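You operate a simulated robot arm through the tools that you are given. There is no shell and no other tool.

Carry out the task below with a simulated robot arm. There is one attempt and no reset: what you move stays moved.

TASK
Shake both fans as the blue card says, then switch the table off.
Fine: they stay clamped.

The check looks at the end state, three seconds after you hand in, the way a careful person would. Anything else that was tipped, shoved, dropped, spilled or broken makes it a failure.

THE ROBOT
A 6-joint arm with a four-finger gripper, fixed in place. Base frame: the origin is on the floor under the middle of its stand, x ahead of it, y to its left, z up. Lengths are in cm, angles in degrees, forces in N, time in s.
It reaches about 104.1 cm from its shoulder. Its first joint turns from -166.0 to 166.0 degrees. Payload 3.67 kg.
The tool frame sits at the grasp point between the pads (the TCP): z along the fingers, y along the line on which they close. The tips reach 2.8 cm beyond it. The gripper opens to 11.2 cm; its body begins 7.3 cm behind the TCP.
Orientation is told as [roll, pitch, yaw] about the base's x, y, z axes, in that order, counted from this pose: with the fingers straight down and closing along the base's y, the tool's x points along the base's -x, its y along +y and its z along -z.

THE INTERFACE
- The arm moves only by the tool jog_arm. Its argument "steps" is a list of rows, each a list of 7 numbers: the closure, from 0 (fully open) to 1 (shut), then the shift along the tool's x, y, z in units of 300 mm (1.0 is 300 mm), then the turn, a rotation vector about the tool's x, y, z in units of 60 degrees (1.0 is 60 degrees). In form: [[gripper, dx, dy, dz, ax, ay, az], ...]. A call has 1 to 20 rows; each row is the pose to reach, as a shift and turn from the pose commanded when the call began, along the tool's axes at that moment. A call with a number of a shift or a turn outside -1 to 1 is refused whole. Each row takes 0.2 s and may step no farther than 5 cm and 8.6 degrees from the row before; otherwise, or with a gripper value out of range, the whole call is refused. A pose out of reach is approached as far as the arm can. The call stops where the force on the tool passes 40 N (or 10 N more than at its start, if that is more) or the arm is blocked; 0.2 s more then pass. Each finger travels about 10.25 cm/s and halts on what it meets, pressing with about 29 N; the grip force reading is that of the motor and also rises with nothing between the fingers. The clock runs only during rows and for 0.2 s after the last one: add rows that repeat a pose to give the fingers time. The reply holds the time, the measured pose of the TCP, the force on the tool along the base axes, the opening and the grip force, in the units named above and with some noise, with the torque about the TCP (base axes, N m) and any sound that the robot's microphone picked up, and new pictures: "pictures" is both (left out), scene, wrist or none.
- Cameras (640 x 400 px; columns grow to the right, rows downward): "scene" is fixed at [5.12, 65, 145.9]; the picture's right is [-0.41, -0.91, 0.00], its down [-0.49, 0.22, -0.85] and it looks along [0.77, -0.34, -0.53] (base axes); focal length 343 px, centre (320, 200). "wrist" rides on the gripper at [6, -1.8, -10.4] in the tool frame; the picture's right is [0.29, 0.96, 0.00], its down [-0.80, 0.24, -0.55] and it looks along [-0.53, 0.16, 0.83] (tool axes); focal length 234 px, centre (320, 200).
- measure_at(camera, pixels): for up to 12 pixels [column, row] of the newest picture of that camera ("zoom" is the newest enlarged one), the place [x, y, z] in the base frame of the surface seen there, good to about 0.3 cm. It takes no simulated time.
- close_up(camera, box): a new picture of the part [left, top, right, bottom] of that camera's present view, enlarged. It takes no simulated time.
- hand_in(): hands the job in; it is judged then, once.

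Leave the gripper open and the arm clear of the work at the hand-in unless told otherwise.

The tools are called after ">>>" by a JSON object that holds its "name" and its "arguments". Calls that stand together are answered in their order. jog_arm: Moves the arm, as the interface text tells. Its arguments: {"type":"object","properties":{"steps":{"type":"array","items":{"type":"array","items":{"type":"number"}}},"pictures":{"type":"string","enum":["both","scene","wrist","none"]}},"required":["steps"]} The other tools are called the same way: measure_at (camera, pixels) gives the place of the surface under pixels of a picture; close_up (camera, box) takes an enlarged picture of a part of a camera's view; hand_in () hands the job in.

At the start:

```text
time_s: 0.0
eef_pos: [49.76, 26.06, 115.15]
ee_rot: [0.0, 0.0, 0.0]
contact_force: [0.4, -0.6, 0.5]
moment: [0.06, 0.02, 0.0]
width: 11.22
gripper_force: 0.0
```

scene: 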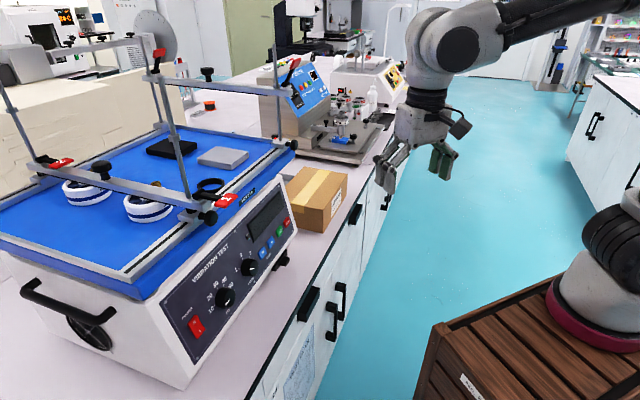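
wrist: 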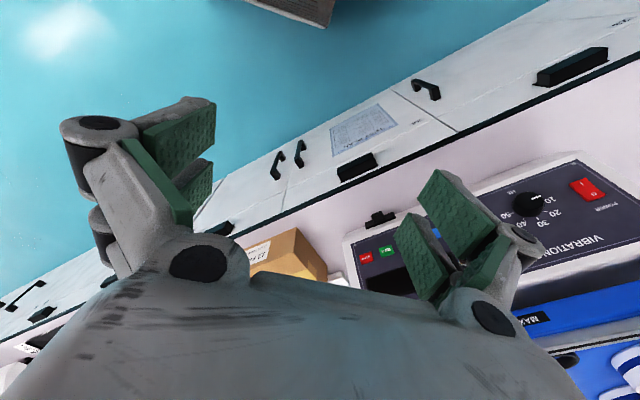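

I see a vibration test table with a control panel (power rocker near (195,325), knobs near (225,297) and (249,267), buttons near (262,252)-(287,222)). First I'll enlarge the panel and look for the blue card.

>>> {"name": "close_up", "arguments": {"camera": "scene", "box": [150, 170, 310, 370]}}

>>> {"name": "close_up", "arguments": {"camera": "scene", "box": [0, 100, 300, 290]}}

>>> {"name": "close_up", "arguments": {"camera": "scene", "box": [250, 30, 420, 180]}}

>>> {"name": "close_up", "arguments": {"camera": "scene", "box": [250, 300, 350, 400]}}

>>> {"name": "close_up", "arguments": {"camera": "wrist", "box": [320, 80, 640, 300]}}

```text
2.00 times, centred on (230, 270) of scene
```

zoom: 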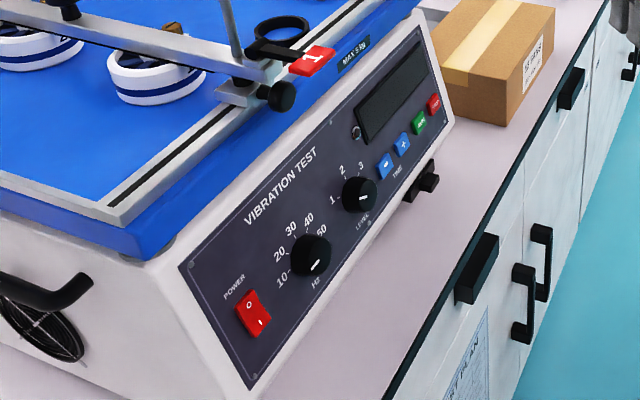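

```text
2.11 times, centred on (150, 195) of scene
```

zoom: 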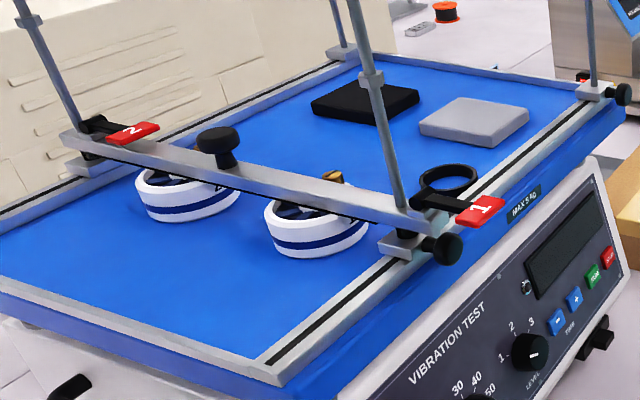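

```text
2.67 times, centred on (335, 105) of scene
```

zoom: 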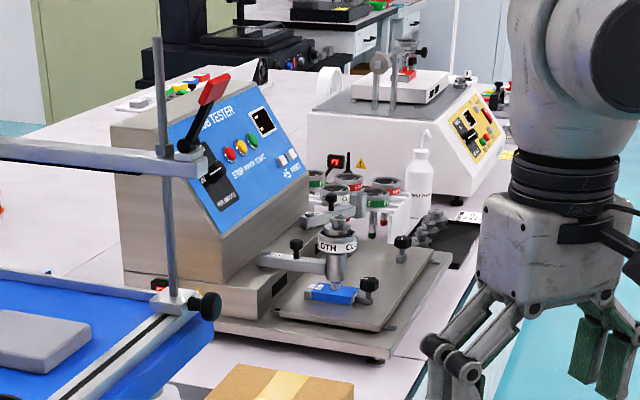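

```text
4.00 times, centred on (300, 350) of scene
```

zoom: 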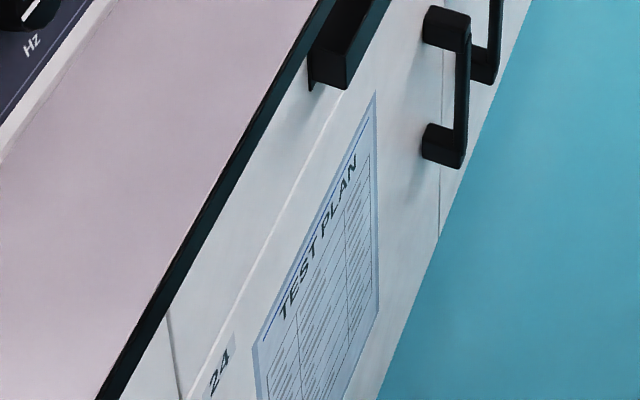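

```text
1.82 times, centred on (480, 190) of wrist
```

zoom: 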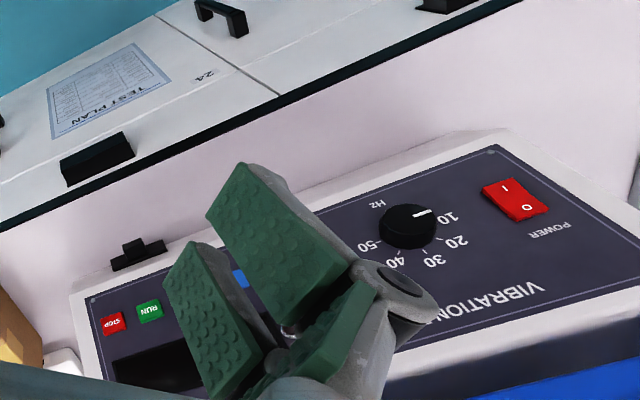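

The pale blue "TEST PLAN" sheet on the cabinet door, at wrist (362,130), may be the blue card. I'll zoom in there, and search other parts of the scene for any other blue card.

>>> {"name": "close_up", "arguments": {"camera": "wrist", "box": [322, 95, 410, 165]}}

>>> {"name": "close_up", "arguments": {"camera": "scene", "box": [0, 0, 200, 120]}}

>>> {"name": "close_up", "arguments": {"camera": "scene", "box": [400, 280, 640, 400]}}

>>> {"name": "close_up", "arguments": {"camera": "scene", "box": [500, 20, 640, 150]}}

>>> {"name": "measure_at", "arguments": {"camera": "scene", "pixels": [[195, 326], [226, 297], [249, 267], [263, 252], [271, 244], [279, 233], [286, 222], [298, 365], [230, 200], [62, 162], [165, 192], [100, 170]]}}

```text
5.71 times, centred on (366, 130) of wrist
```

zoom: 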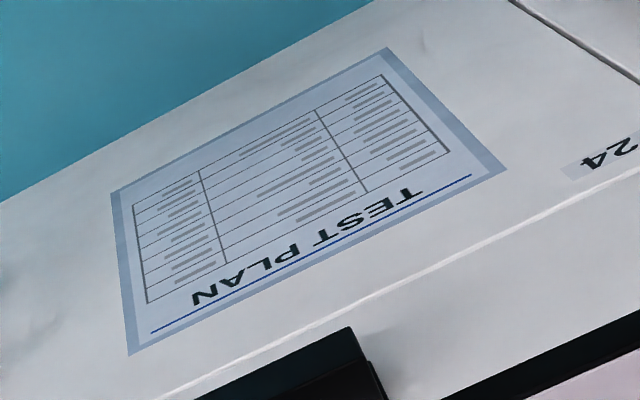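

```text
3.20 times, centred on (100, 60) of scene
```

zoom: 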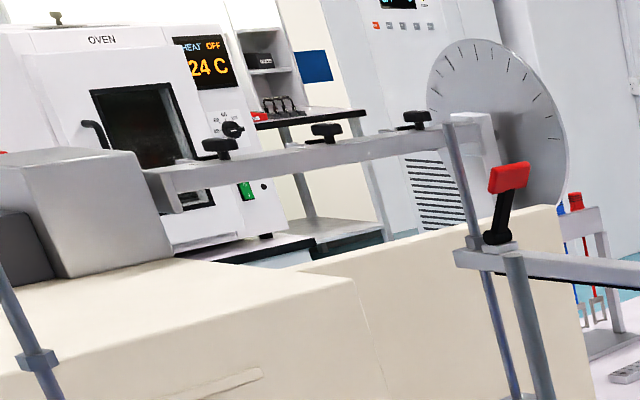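

```text
2.67 times, centred on (520, 340) of scene
```

zoom: 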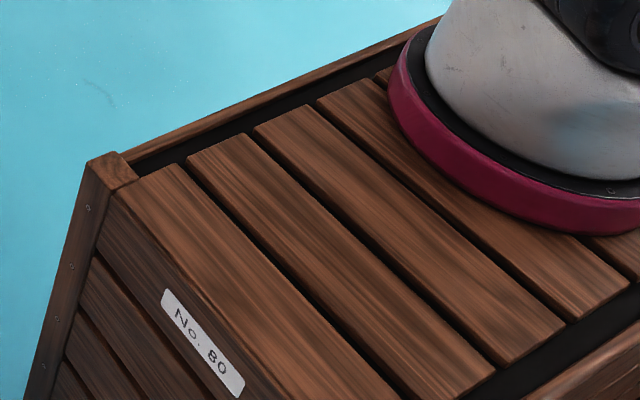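

```text
3.08 times, centred on (570, 85) of scene
```

zoom: 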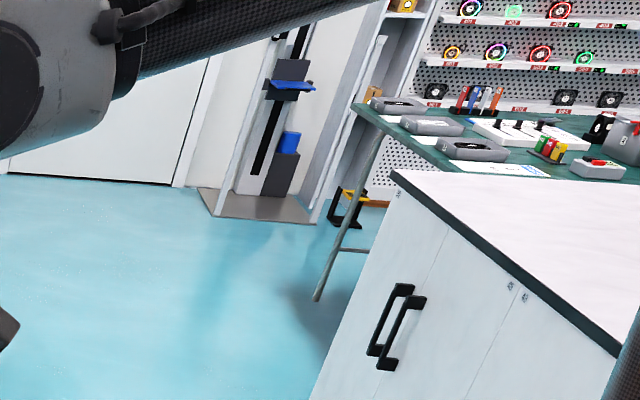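

```text
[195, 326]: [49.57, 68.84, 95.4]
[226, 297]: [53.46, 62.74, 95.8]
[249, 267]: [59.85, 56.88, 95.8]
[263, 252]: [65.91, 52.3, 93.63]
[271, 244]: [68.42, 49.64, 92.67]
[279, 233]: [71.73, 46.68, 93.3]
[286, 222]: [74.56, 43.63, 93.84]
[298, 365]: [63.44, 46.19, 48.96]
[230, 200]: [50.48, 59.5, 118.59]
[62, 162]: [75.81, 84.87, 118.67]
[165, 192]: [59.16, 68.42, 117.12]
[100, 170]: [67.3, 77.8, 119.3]
```

The TEST PLAN sheet holds only illegible bars. I'll look further for a blue card: the dark blue rectangle near scene (100,20), the things by the testers around (360,95), and the bench to the right.

>>> {"name": "close_up", "arguments": {"camera": "scene", "box": [80, 5, 120, 30]}}

>>> {"name": "close_up", "arguments": {"camera": "scene", "box": [340, 50, 410, 110]}}

>>> {"name": "close_up", "arguments": {"camera": "scene", "box": [310, 100, 370, 150]}}

>>> {"name": "close_up", "arguments": {"camera": "scene", "box": [170, 60, 270, 130]}}

>>> {"name": "close_up", "arguments": {"camera": "scene", "box": [580, 40, 640, 80]}}

>>> {"name": "close_up", "arguments": {"camera": "wrist", "box": [480, 280, 640, 400]}}

>>> {"name": "close_up", "arguments": {"camera": "wrist", "box": [0, 220, 130, 360]}}

>>> {"name": "close_up", "arguments": {"camera": "scene", "box": [260, 160, 360, 230]}}

```text
16.00 times, centred on (100, 18) of scene
```

zoom: 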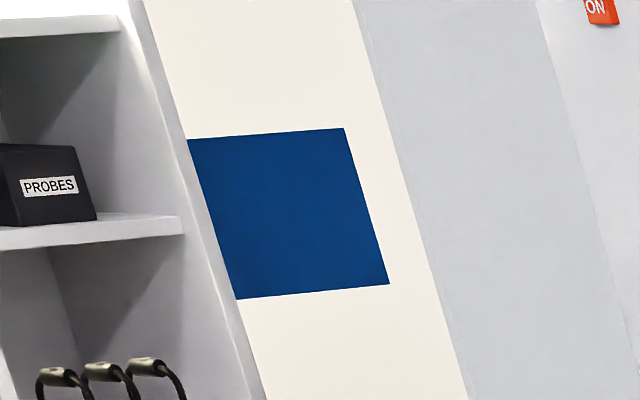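

```text
6.67 times, centred on (375, 80) of scene
```

zoom: 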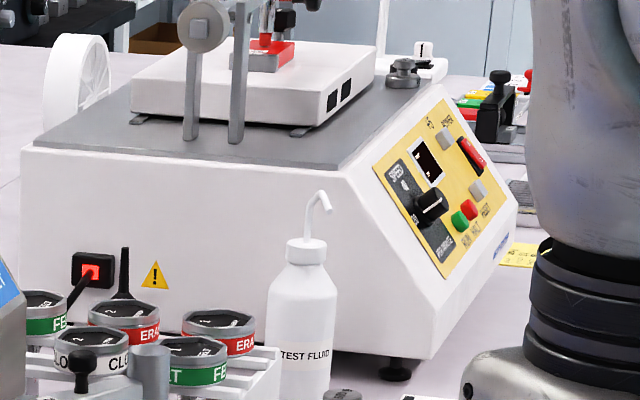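

```text
8.00 times, centred on (340, 125) of scene
```

zoom: 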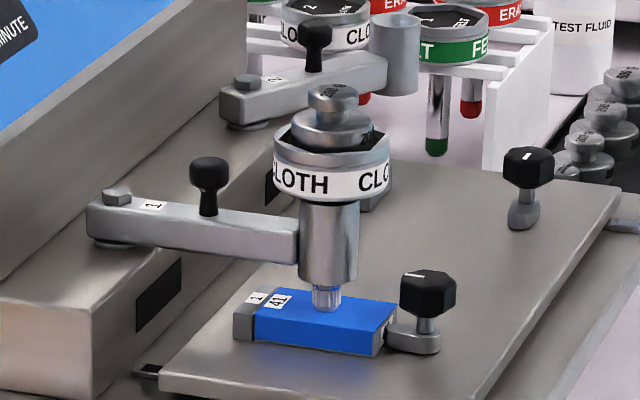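

```text
5.71 times, centred on (220, 95) of scene
```

zoom: 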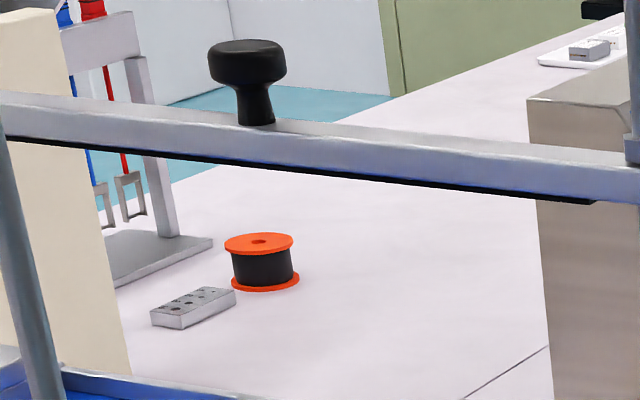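

```text
10.00 times, centred on (610, 60) of scene
```

zoom: 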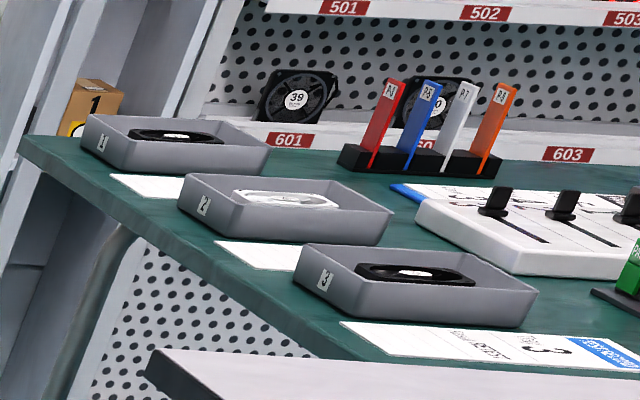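

```text
3.33 times, centred on (560, 340) of wrist
```

zoom: 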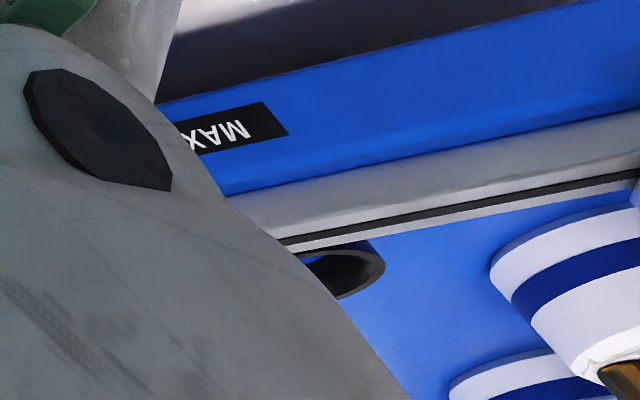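

```text
2.86 times, centred on (65, 290) of wrist
```

zoom: 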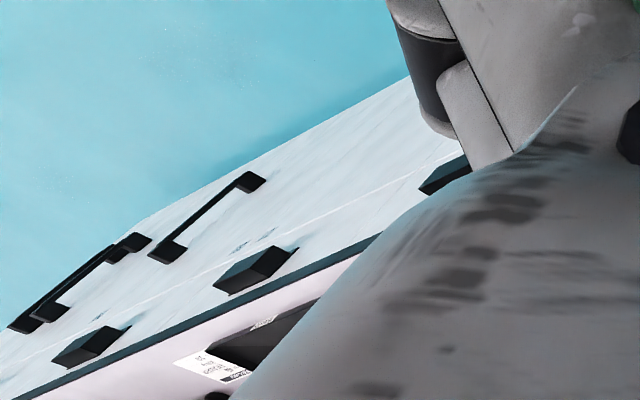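

```text
5.71 times, centred on (310, 195) of scene
```

zoom: 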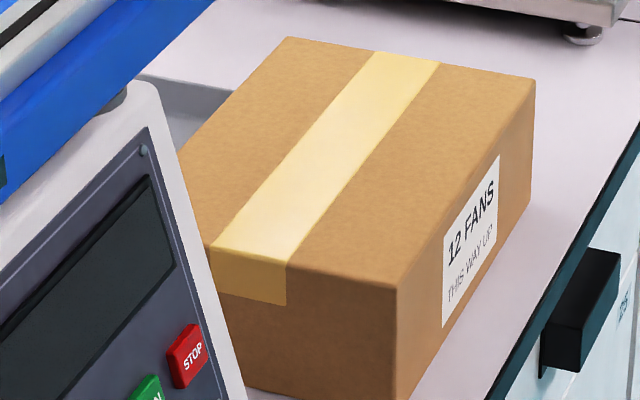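

The room has many distractors; no readable blue card seen yet. I'll measure the bench, bed and surroundings, and look closer at the black ring, pads and clamps.

>>> {"name": "measure_at", "arguments": {"camera": "scene", "pixels": [[240, 350], [310, 250], [150, 265], [30, 210], [268, 150], [208, 186], [222, 158], [172, 147], [80, 190], [150, 208], [330, 180], [283, 255]]}}

>>> {"name": "close_up", "arguments": {"camera": "scene", "box": [130, 130, 270, 230]}}

>>> {"name": "close_up", "arguments": {"camera": "scene", "box": [20, 130, 140, 220]}}

>>> {"name": "close_up", "arguments": {"camera": "scene", "box": [130, 40, 310, 150]}}

>>> {"name": "close_up", "arguments": {"camera": "scene", "box": [200, 200, 300, 340]}}

```text
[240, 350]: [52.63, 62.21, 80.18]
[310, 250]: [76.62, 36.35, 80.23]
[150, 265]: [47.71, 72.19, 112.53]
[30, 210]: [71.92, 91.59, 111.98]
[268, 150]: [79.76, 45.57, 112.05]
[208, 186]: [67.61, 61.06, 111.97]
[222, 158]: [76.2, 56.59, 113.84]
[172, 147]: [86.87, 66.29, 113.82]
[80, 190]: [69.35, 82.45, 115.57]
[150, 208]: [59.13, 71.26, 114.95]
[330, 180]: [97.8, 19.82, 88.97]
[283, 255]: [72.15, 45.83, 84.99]
```

```text
4.00 times, centred on (200, 180) of scene
```

zoom: 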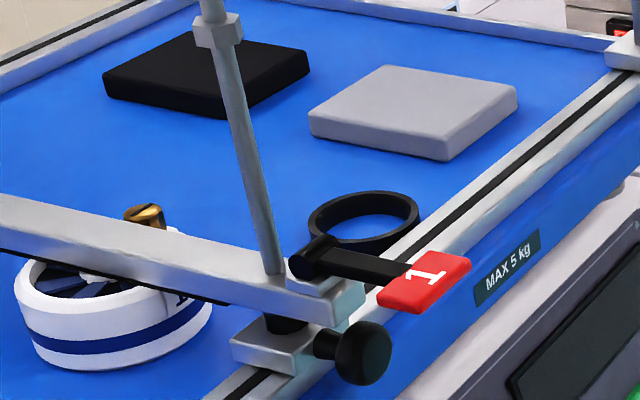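

```text
4.44 times, centred on (80, 175) of scene
```

zoom: 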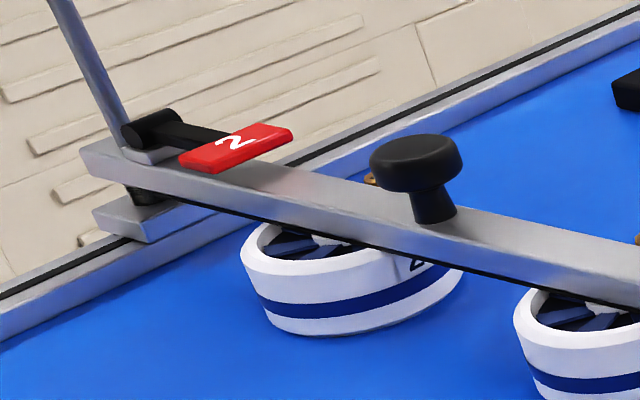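

```text
3.56 times, centred on (220, 95) of scene
```

zoom: 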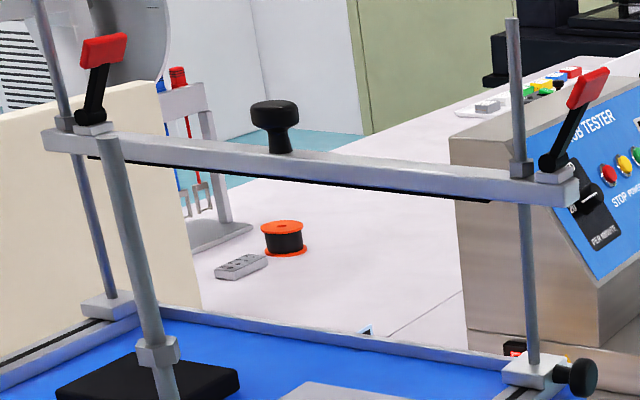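

```text
2.86 times, centred on (250, 270) of scene
```

zoom: 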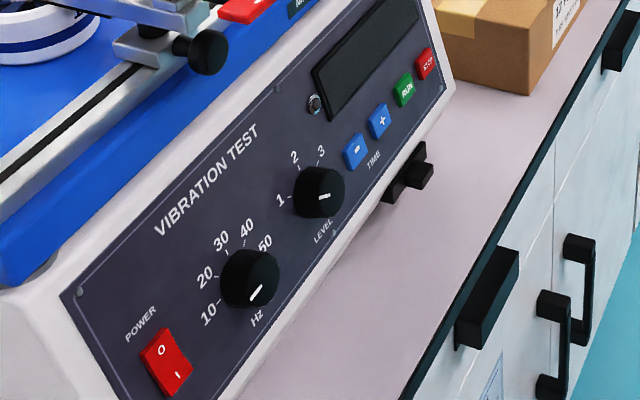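

I notice a small light-blue object peeking above the far edge of the bed near scene (233,132). I'll zoom and measure there.

>>> {"name": "close_up", "arguments": {"camera": "scene", "box": [215, 115, 265, 150]}}

>>> {"name": "measure_at", "arguments": {"camera": "scene", "pixels": [[232, 132], [234, 131], [245, 128], [265, 138], [200, 100], [268, 137], [300, 185], [320, 175]]}}

>>> {"name": "close_up", "arguments": {"camera": "wrist", "box": [240, 220, 400, 310]}}

```text
11.43 times, centred on (240, 132) of scene
```

zoom: 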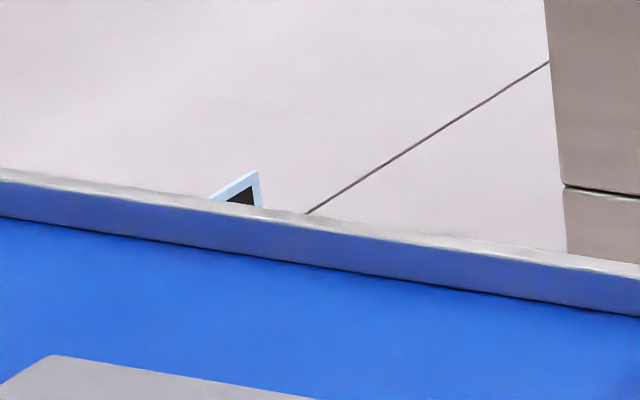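

```text
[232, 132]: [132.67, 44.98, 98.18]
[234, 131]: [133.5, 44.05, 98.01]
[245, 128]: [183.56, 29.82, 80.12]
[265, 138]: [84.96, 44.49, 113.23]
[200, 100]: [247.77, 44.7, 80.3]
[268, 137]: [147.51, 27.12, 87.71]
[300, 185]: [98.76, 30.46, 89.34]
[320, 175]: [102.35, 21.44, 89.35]
```

```text
4.00 times, centred on (320, 265) of wrist
```

zoom: 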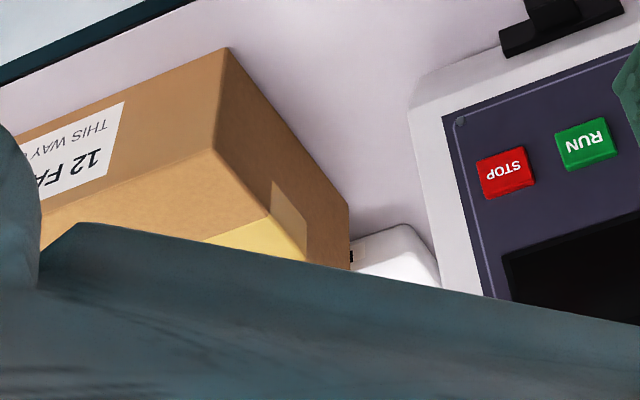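

A light-blue-edged card stands at about (133, 44, 98), beyond the right side of the shaking table. I'll tilt the wrist camera up (turn about tool y, -40°), shifting 10 cm to the robot's right, well over the open floor, to read it.

>>> {"name": "jog_arm", "arguments": {"steps": [[0, 0, -0.067, 0, 0, -0.133, 0], [0, 0, -0.133, 0, 0, -0.267, 0], [0, 0, -0.2, 0, 0, -0.4, 0], [0, 0, -0.267, 0, 0, -0.533, 0], [0, 0, -0.333, 0, 0, -0.667, 0]]}}

```text
time_s: 1.2
eef_pos: [49.75, 16.07, 115.26]
ee_rot: [0.1, -40.1, 0.0]
contact_force: [-0.2, -0.2, -0.8]
moment: [0.0, -0.01, 0.0]
width: 11.18
gripper_force: 0.0
```

scene: 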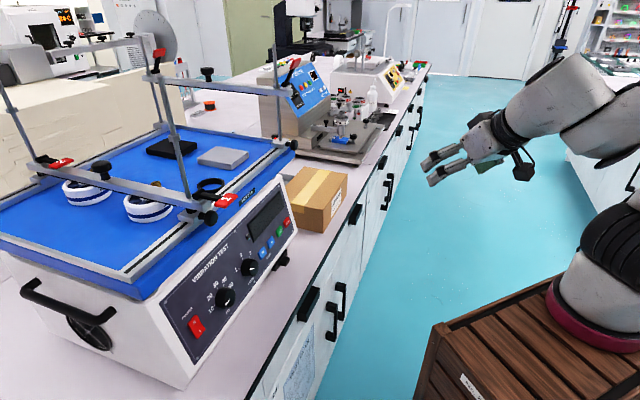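
wrist: 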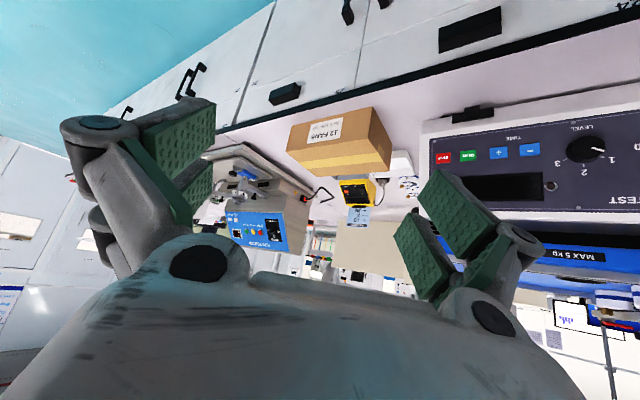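

Now I see, upside down, a small light-blue card at wrist (358,215) behind a yellow-and-black device (355,190), and a sheet at (408,186). I'll enlarge these.

>>> {"name": "close_up", "arguments": {"camera": "wrist", "box": [335, 175, 385, 235]}}

>>> {"name": "close_up", "arguments": {"camera": "wrist", "box": [375, 145, 435, 205]}}

>>> {"name": "close_up", "arguments": {"camera": "wrist", "box": [420, 110, 640, 240]}}

>>> {"name": "close_up", "arguments": {"camera": "wrist", "box": [540, 280, 640, 370]}}

>>> {"name": "measure_at", "arguments": {"camera": "wrist", "pixels": [[358, 215], [355, 192], [400, 163], [408, 186], [340, 140]]}}

```text
6.67 times, centred on (360, 205) of wrist
```

zoom: 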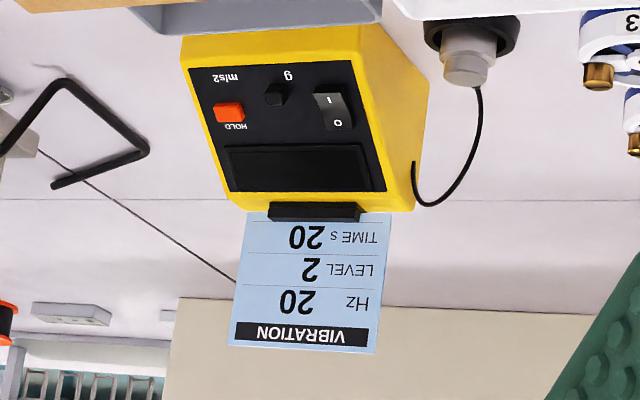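

```text
6.67 times, centred on (405, 175) of wrist
```

zoom: 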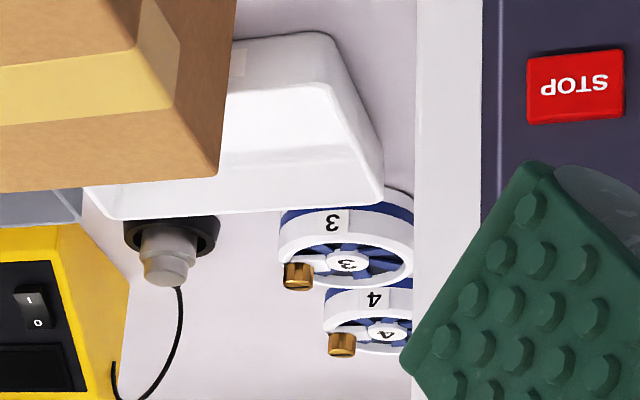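

```text
2.91 times, centred on (530, 175) of wrist
```

zoom: 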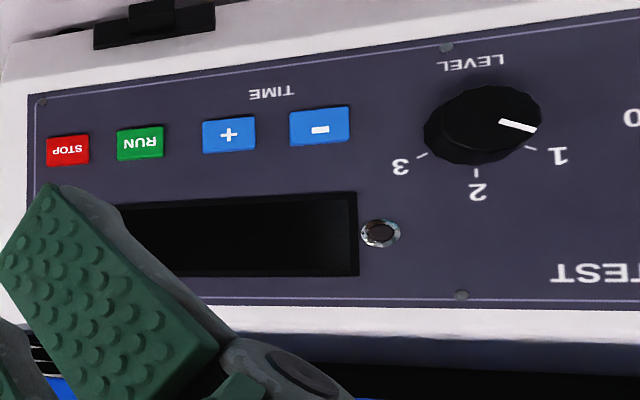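

```text
4.44 times, centred on (590, 325) of wrist
```

zoom: 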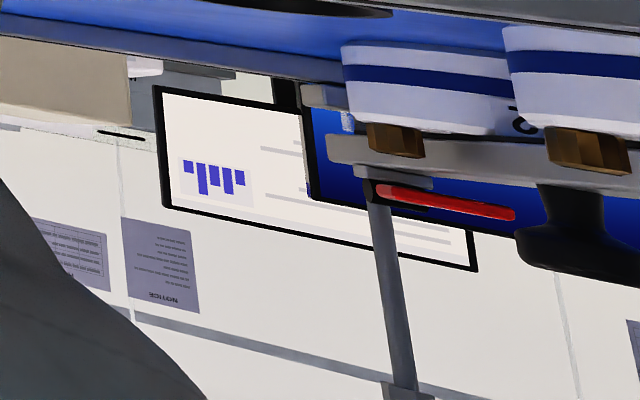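

```text
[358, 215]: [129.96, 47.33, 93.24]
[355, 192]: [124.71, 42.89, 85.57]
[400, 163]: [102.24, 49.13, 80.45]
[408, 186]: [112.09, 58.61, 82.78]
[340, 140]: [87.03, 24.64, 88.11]
```

The blue card reads (inverted): VIBRATION – Hz 20, LEVEL 2, TIME s 20. Fans 3 and 4 wait on the bench; the two fans on the bed are the clamped ones. Now I'll study the gripper's fingers and the panel geometry.

>>> {"name": "close_up", "arguments": {"camera": "scene", "box": [410, 90, 550, 200]}}

>>> {"name": "measure_at", "arguments": {"camera": "scene", "pixels": [[167, 297], [198, 362], [183, 316], [215, 265], [250, 230], [240, 310], [270, 275], [285, 245], [230, 270], [262, 222], [246, 219], [222, 257]]}}

>>> {"name": "measure_at", "arguments": {"camera": "wrist", "pixels": [[431, 140], [439, 158], [467, 157], [499, 152], [529, 149], [590, 150], [584, 175], [552, 188], [500, 120], [620, 115], [610, 195]]}}

```text
3.64 times, centred on (480, 145) of scene
```

zoom: 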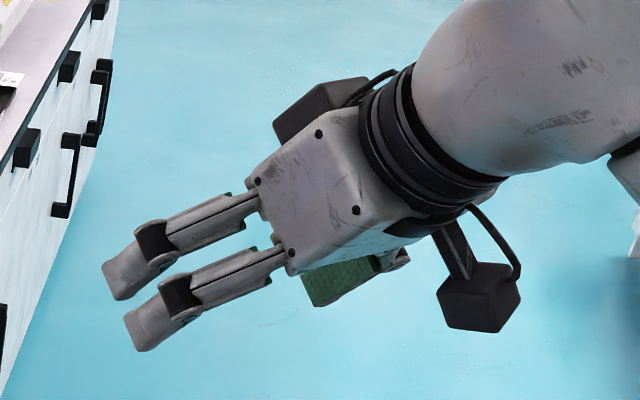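

```text
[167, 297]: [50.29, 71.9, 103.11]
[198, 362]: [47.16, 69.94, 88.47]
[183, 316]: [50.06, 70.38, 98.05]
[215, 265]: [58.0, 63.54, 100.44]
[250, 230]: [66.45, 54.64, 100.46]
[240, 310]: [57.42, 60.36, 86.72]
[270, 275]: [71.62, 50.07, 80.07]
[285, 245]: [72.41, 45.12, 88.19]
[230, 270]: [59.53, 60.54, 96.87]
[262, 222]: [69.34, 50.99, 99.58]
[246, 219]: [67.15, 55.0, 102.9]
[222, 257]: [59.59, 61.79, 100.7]
```

```text
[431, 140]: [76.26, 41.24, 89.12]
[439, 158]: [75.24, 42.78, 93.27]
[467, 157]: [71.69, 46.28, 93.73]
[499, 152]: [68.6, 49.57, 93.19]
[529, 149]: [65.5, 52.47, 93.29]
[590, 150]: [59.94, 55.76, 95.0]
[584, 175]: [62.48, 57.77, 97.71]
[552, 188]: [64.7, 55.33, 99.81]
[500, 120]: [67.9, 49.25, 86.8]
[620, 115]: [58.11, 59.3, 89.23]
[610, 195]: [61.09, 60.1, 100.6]
```

I've read the plan: 20 Hz, level 2, 20 s. The panel's plane runs along (0.707,-0.707,0), leaning back about 11°. Next I swing the gripper to face the panel at about 20 cm standoff, fingers level, so the wrist camera can see the knobs and buttons.

>>> {"name": "jog_arm", "arguments": {"steps": [[0, 0.067, 0.119, 0.065, -0.0823, -0.0771, -0.0484], [0, 0.134, 0.2375, 0.13, -0.1646, -0.1541, -0.0968], [0, 0.201, 0.356, 0.195, -0.2469, -0.2312, -0.1452], [0, 0.268, 0.475, 0.26, -0.3293, -0.3083, -0.1937], [0, 0.335, 0.594, 0.325, -0.4116, -0.3853, -0.2421], [0, 0.402, 0.7125, 0.39, -0.4939, -0.4624, -0.2905], [0, 0.469, 0.831, 0.455, -0.5762, -0.5394, -0.3389], [0, 0.537, 0.95, 0.52, -0.6585, -0.6165, -0.3873]]}}

```text
time_s: 3.0
eef_pos: [47.7, 48.44, 96.73]
ee_rot: [-13.9, -77.8, 58.1]
contact_force: [-0.9, -0.9, 1.0]
moment: [-0.04, 0.01, -0.01]
width: 11.2
gripper_force: 0.0
out of reach, approached as far as the arm can: row 1, 2, 3, 4, 5, 6, 7, 8
```

scene: 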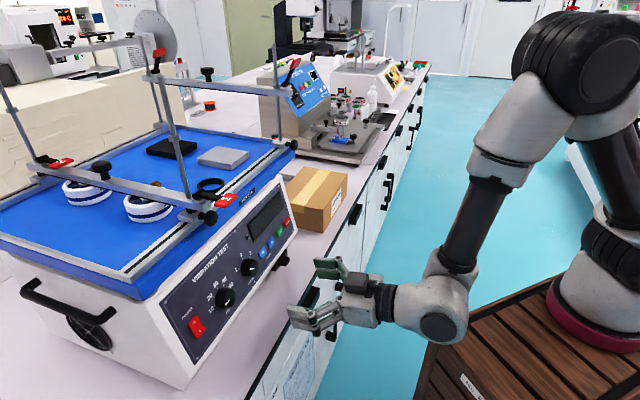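
wrist: 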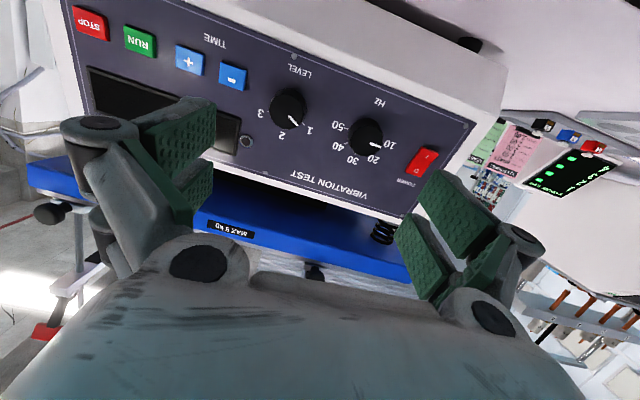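

The arm now faces the panel (position a bit off but fine). The wrist view, inverted, shows the whole panel: STOP (90,22), RUN (140,40), + (190,60), − (232,75), LEVEL knob (290,105), Hz knob (367,135), power rocker (422,162). I'll zoom in to read the knobs, and check the coloured cards at right (500,150).

>>> {"name": "close_up", "arguments": {"camera": "wrist", "box": [250, 60, 450, 200]}}

>>> {"name": "close_up", "arguments": {"camera": "wrist", "box": [60, 0, 260, 130]}}

>>> {"name": "close_up", "arguments": {"camera": "wrist", "box": [460, 100, 640, 220]}}

>>> {"name": "measure_at", "arguments": {"camera": "wrist", "pixels": [[422, 162], [425, 155], [418, 170], [365, 133], [373, 142], [288, 105], [232, 76], [189, 60], [140, 41], [91, 22], [340, 180], [440, 130]]}}

>>> {"name": "close_up", "arguments": {"camera": "scene", "box": [280, 240, 480, 360]}}

```text
2.86 times, centred on (350, 130) of wrist
```

zoom: 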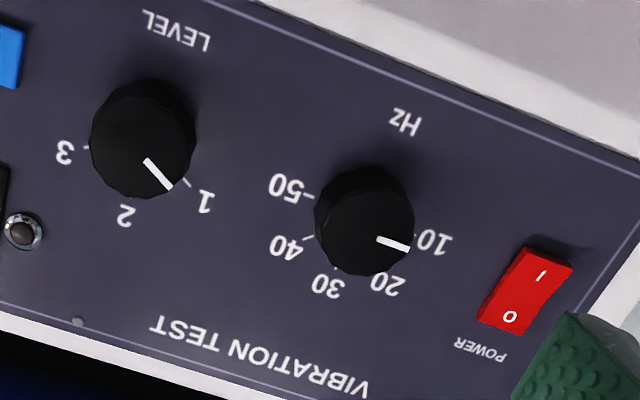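

```text
3.08 times, centred on (160, 65) of wrist
```

zoom: 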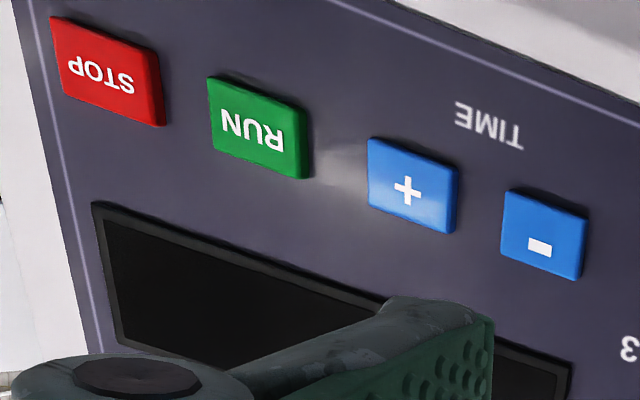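

```text
3.33 times, centred on (550, 160) of wrist
```

zoom: 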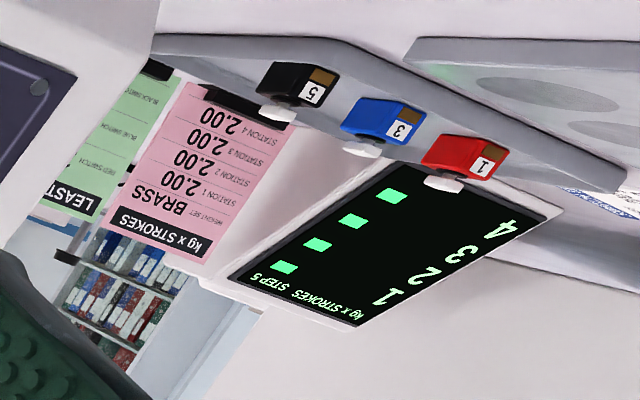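

```text
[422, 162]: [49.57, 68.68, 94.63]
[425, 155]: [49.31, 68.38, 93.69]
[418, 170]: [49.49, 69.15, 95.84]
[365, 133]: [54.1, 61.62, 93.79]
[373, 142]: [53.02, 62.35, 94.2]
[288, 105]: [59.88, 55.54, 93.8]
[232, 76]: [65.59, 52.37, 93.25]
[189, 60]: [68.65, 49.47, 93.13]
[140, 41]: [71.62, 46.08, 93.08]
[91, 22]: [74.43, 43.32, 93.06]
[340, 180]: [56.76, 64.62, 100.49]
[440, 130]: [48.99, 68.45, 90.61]
```

```text
3.20 times, centred on (380, 300) of scene
```

zoom: 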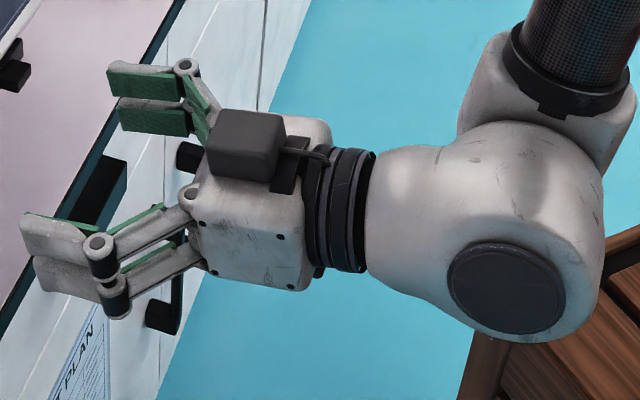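

Hz pointer is at 10, LEVEL pointer at 1, rocker at O (display dark). Targets: Hz one step clockwise to 20, LEVEL one step clockwise to 2. I'll measure label and knob-edge positions to fix the knob axes precisely.

>>> {"name": "measure_at", "arguments": {"camera": "wrist", "pixels": [[389, 144], [339, 125], [352, 160], [365, 141], [310, 131], [261, 113], [281, 135], [287, 110], [382, 100], [306, 75], [420, 172], [424, 151]]}}

>>> {"name": "close_up", "arguments": {"camera": "wrist", "box": [330, 100, 400, 170]}}

>>> {"name": "close_up", "arguments": {"camera": "wrist", "box": [250, 70, 320, 140]}}

>>> {"name": "close_up", "arguments": {"camera": "wrist", "box": [400, 135, 450, 185]}}

```text
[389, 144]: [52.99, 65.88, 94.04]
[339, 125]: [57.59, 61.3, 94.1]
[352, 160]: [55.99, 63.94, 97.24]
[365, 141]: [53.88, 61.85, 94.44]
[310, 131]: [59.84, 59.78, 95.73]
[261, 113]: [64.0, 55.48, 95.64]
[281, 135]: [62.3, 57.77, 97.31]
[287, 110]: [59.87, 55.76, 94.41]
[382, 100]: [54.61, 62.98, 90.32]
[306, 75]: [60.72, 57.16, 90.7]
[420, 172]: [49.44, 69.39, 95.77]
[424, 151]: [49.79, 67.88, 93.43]
```

```text
5.71 times, centred on (365, 135) of wrist
```

zoom: 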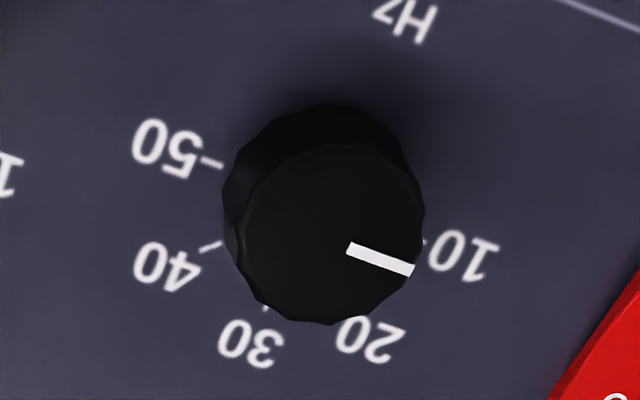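

```text
5.71 times, centred on (285, 105) of wrist
```

zoom: 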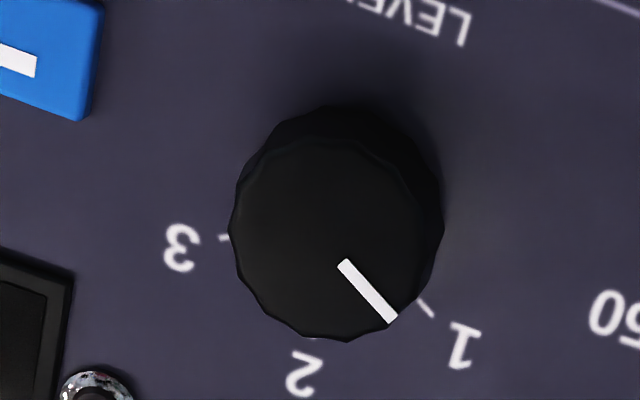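

```text
8.00 times, centred on (425, 160) of wrist
```

zoom: 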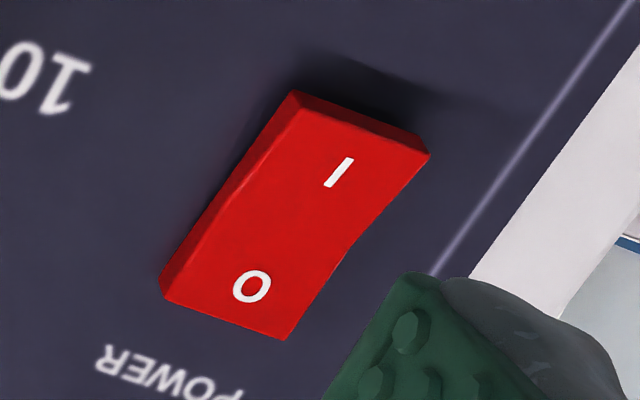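

Hz axis: about (55.2,63.4,94.1); LEVEL axis about s=+3.1 cm along the panel; both knobs ~4 cm across, protruding ~2.4 cm. Rocker ~2.1×3.6 cm with the I end (lower) standing proud. Now I'll close the gripper in place to see the closed finger shape before pressing anything.

>>> {"name": "jog_arm", "arguments": {"steps": [[0.5, 0, 0, 0, 0, 0, 0], [1, 0, 0, 0, 0, 0, 0], [1, 0, 0, 0, 0, 0, 0], [1, 0, 0, 0, 0, 0, 0], [1, 0, 0, 0, 0, 0, 0]]}}

```text
time_s: 4.2
eef_pos: [47.76, 48.46, 96.67]
ee_rot: [-13.8, -77.7, 57.9]
contact_force: [0.4, -0.2, 0.1]
moment: [0.02, 0.05, 0.0]
width: 0.01
gripper_force: 29.2
```

scene: 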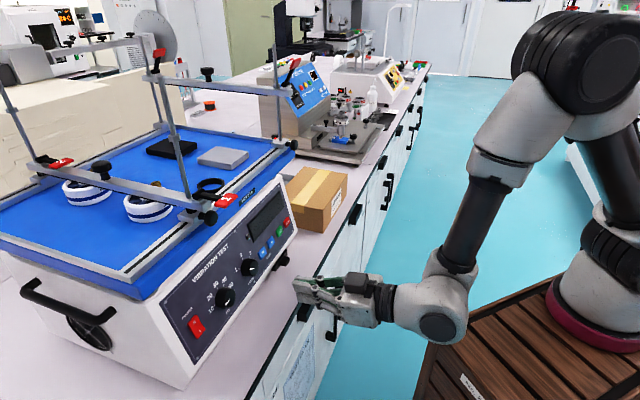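
wrist: 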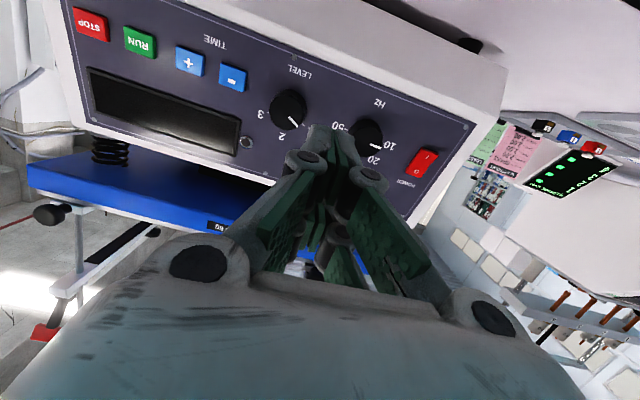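

>>> {"name": "close_up", "arguments": {"camera": "wrist", "box": [230, 90, 430, 290]}}

>>> {"name": "close_up", "arguments": {"camera": "scene", "box": [280, 250, 400, 340]}}

>>> {"name": "measure_at", "arguments": {"camera": "wrist", "pixels": [[318, 126], [350, 128], [303, 155], [372, 172], [315, 140], [352, 150]]}}

>>> {"name": "measure_at", "arguments": {"camera": "scene", "pixels": [[297, 285], [303, 302], [315, 285], [320, 305], [305, 280], [335, 278]]}}

```text
2.00 times, centred on (330, 190) of wrist
```

zoom: 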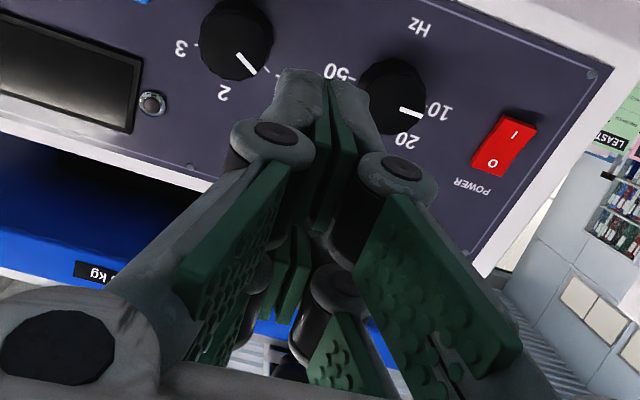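

```text
4.44 times, centred on (340, 295) of scene
```

zoom: 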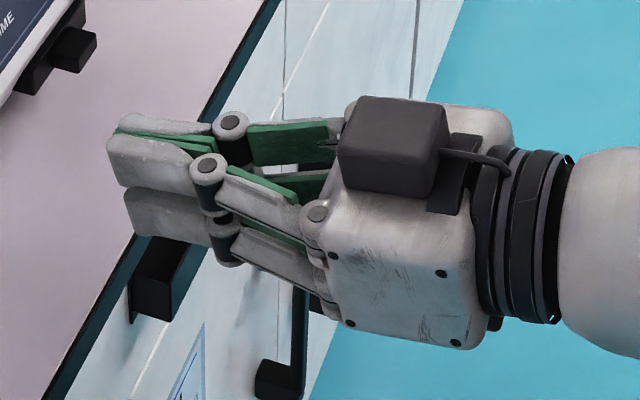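

```text
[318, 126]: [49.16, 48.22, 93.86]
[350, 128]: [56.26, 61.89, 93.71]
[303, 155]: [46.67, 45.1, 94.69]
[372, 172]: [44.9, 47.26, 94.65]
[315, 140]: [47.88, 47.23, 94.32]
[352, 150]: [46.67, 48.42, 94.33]
```

```text
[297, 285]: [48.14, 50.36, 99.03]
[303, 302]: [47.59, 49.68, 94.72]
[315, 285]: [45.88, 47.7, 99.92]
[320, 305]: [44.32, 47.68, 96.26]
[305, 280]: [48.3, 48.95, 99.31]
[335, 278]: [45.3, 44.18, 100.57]
```

The closed fingers form a ~2.9 cm wide, ~5.4 cm tall tip cluster (two fingertips above/below the axis). I'll press with the lower fingertips, tool pitched level so they lead by ~1.4 cm. First move to a standoff ~5 cm in front of the rocker, fingers shut.

>>> {"name": "jog_arm", "arguments": {"steps": [[1, -0.012, 0.11, 0.056, 0, -0.058, 0.0125], [1, -0.0235, 0.221, 0.112, 0, -0.1165, 0.025], [1, -0.035, 0.33, 0.168, 0, -0.175, 0.0375], [1, -0.047, 0.442, 0.224, 0, -0.233, 0.05]]}}

```text
time_s: 5.2
eef_pos: [43.37, 62.51, 96.41]
ee_rot: [177.3, -87.9, -133.2]
contact_force: [0.2, 0.6, -0.4]
moment: [-0.01, 0.0, 0.0]
width: 0.02
gripper_force: 29.0
```

scene: 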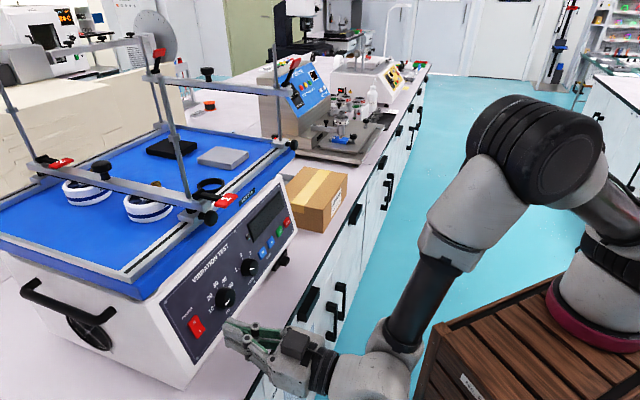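
wrist: 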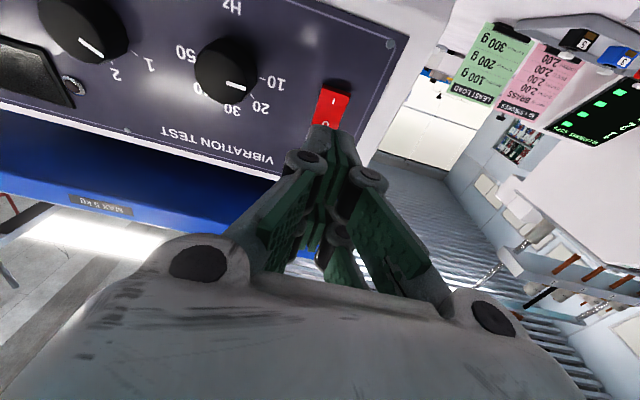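

Now at s≈-13.5, 5 cm before the rocker. I'll enlarge to check alignment of the lower fingertips with the rocker's I end.

>>> {"name": "close_up", "arguments": {"camera": "wrist", "box": [270, 60, 400, 190]}}

>>> {"name": "close_up", "arguments": {"camera": "scene", "box": [160, 290, 280, 390]}}

>>> {"name": "measure_at", "arguments": {"camera": "wrist", "pixels": [[333, 98], [335, 92], [326, 116], [316, 130], [345, 133], [312, 137]]}}

>>> {"name": "measure_at", "arguments": {"camera": "scene", "pixels": [[228, 325], [232, 345], [230, 335], [225, 322], [195, 326], [192, 321], [197, 331]]}}

```text
3.08 times, centred on (335, 125) of wrist
```

zoom: 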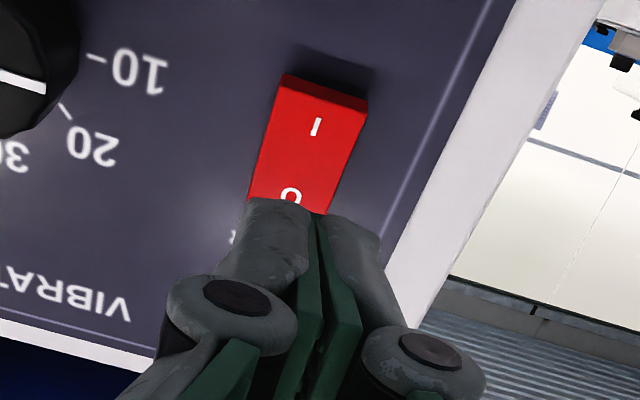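

```text
4.00 times, centred on (220, 340) of scene
```

zoom: 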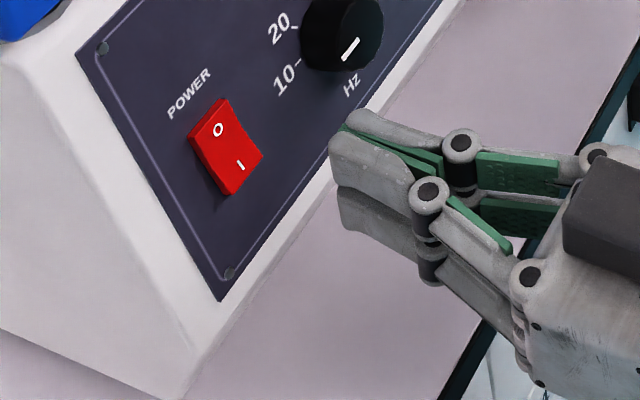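

```text
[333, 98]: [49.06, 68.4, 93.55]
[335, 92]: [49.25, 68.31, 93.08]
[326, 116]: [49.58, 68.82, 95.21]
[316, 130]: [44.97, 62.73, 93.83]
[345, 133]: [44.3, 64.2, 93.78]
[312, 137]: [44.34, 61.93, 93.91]
```

```text
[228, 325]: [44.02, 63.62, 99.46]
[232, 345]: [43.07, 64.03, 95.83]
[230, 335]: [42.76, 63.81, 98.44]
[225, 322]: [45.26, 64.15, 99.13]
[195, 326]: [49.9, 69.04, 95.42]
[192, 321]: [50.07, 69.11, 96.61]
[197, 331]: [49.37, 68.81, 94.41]
```

The lower tips are at z≈93.8, slightly right of the rocker and a bit high. I'll shift 0.9 cm down and 0.4 cm toward the left end, then advance slowly onto the I end of the rocker, watching force.

>>> {"name": "jog_arm", "arguments": {"steps": [[1, 0.03, 0.0133, 0.07, 0, 0, 0], [1, 0.03, 0.0133, 0.15, 0, 0, 0], [1, 0.03, 0.0133, 0.1667, 0, 0, 0], [1, 0.03, 0.0133, 0.1733, 0, 0, 0], [1, 0.03, 0.0133, 0.18, 0, 0, 0], [1, 0.03, 0.0133, 0.1867, 0, 0, 0], [1, 0.03, 0.0133, 0.1933, 0, 0, 0]]}}

```text
time_s: 6.8
eef_pos: [47.33, 66.95, 95.64]
ee_rot: [178.8, -88.1, -134.8]
contact_force: [-0.2, 0.1, 1.0]
moment: [0.0, 0.01, -0.04]
width: 0.0
gripper_force: 28.0
```

scene: 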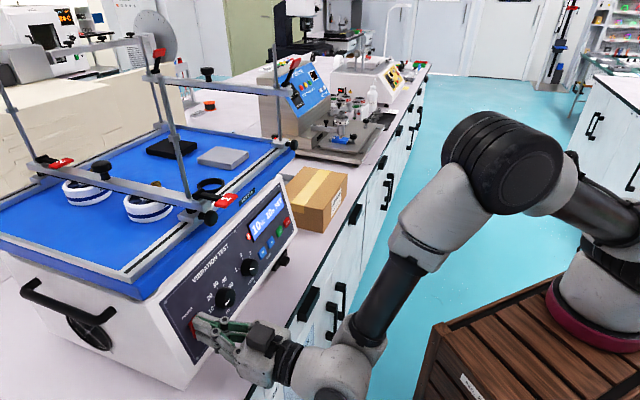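
wrist: 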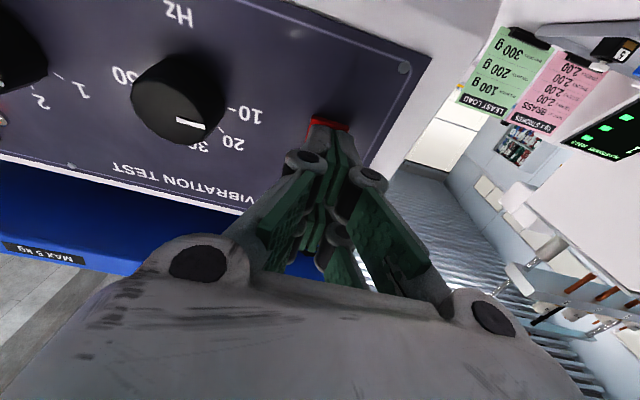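

The display has lit up. I'll zoom in on it.

>>> {"name": "close_up", "arguments": {"camera": "scene", "box": [235, 180, 300, 250]}}

>>> {"name": "close_up", "arguments": {"camera": "scene", "box": [165, 280, 265, 370]}}

>>> {"name": "close_up", "arguments": {"camera": "wrist", "box": [280, 90, 380, 170]}}

```text
5.71 times, centred on (268, 215) of scene
```

zoom: 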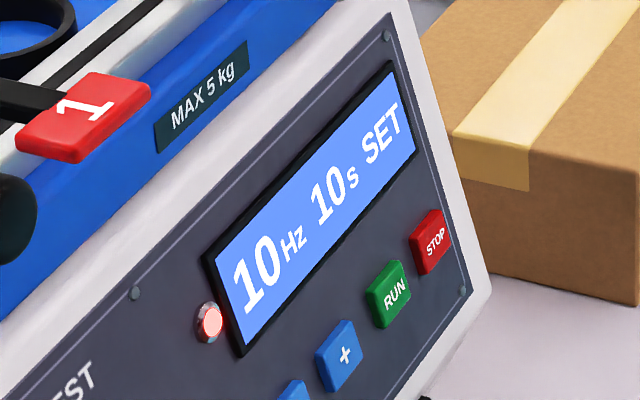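

```text
4.44 times, centred on (215, 325) of scene
```

zoom: 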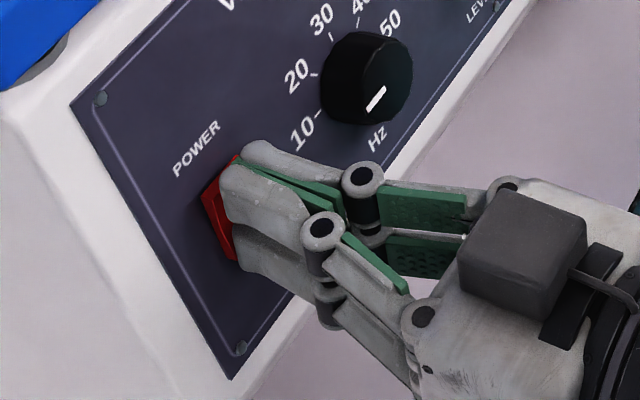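

```text
5.00 times, centred on (330, 130) of wrist
```

zoom: 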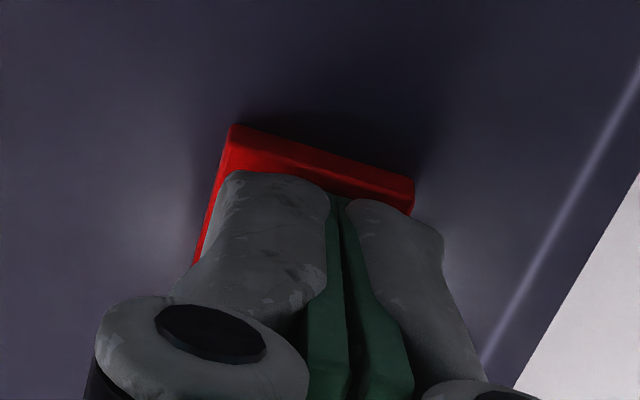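

Display reads "10 Hz 10 s SET": power is on. Now retreat straight back, then move in front of the Hz knob with the tool square to the panel and open to about 6.5 cm.

>>> {"name": "jog_arm", "arguments": {"steps": [[1, 0, 0, -0.1, 0, 0, 0], [1, 0, 0, -0.2, 0, 0, 0], [0.42, -0.0107, -0.137, -0.19, -0.008, 0.124, 0], [0.42, -0.0215, -0.274, -0.1787, -0.0167, 0.248, 0], [0.42, -0.0215, -0.274, -0.1787, -0.0167, 0.248, 0]]}}

```text
time_s: 8.0
eef_pos: [49.24, 57.27, 96.13]
ee_rot: [0.7, -77.0, 44.4]
contact_force: [-0.2, -0.1, -0.3]
moment: [-0.01, 0.03, 0.01]
width: 6.49
gripper_force: 0.0
```

scene: 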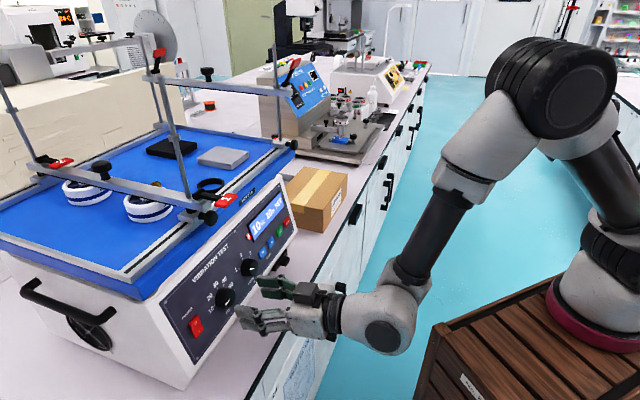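
wrist: 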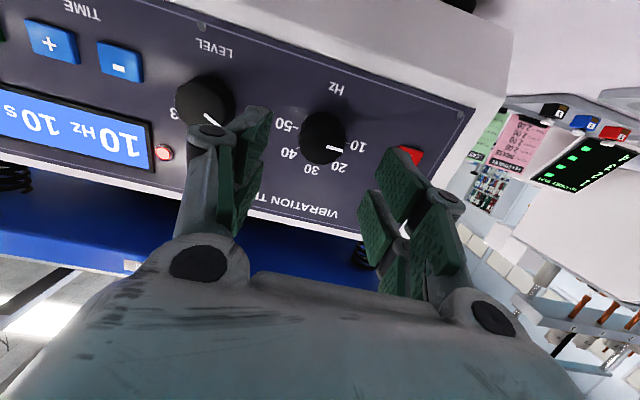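

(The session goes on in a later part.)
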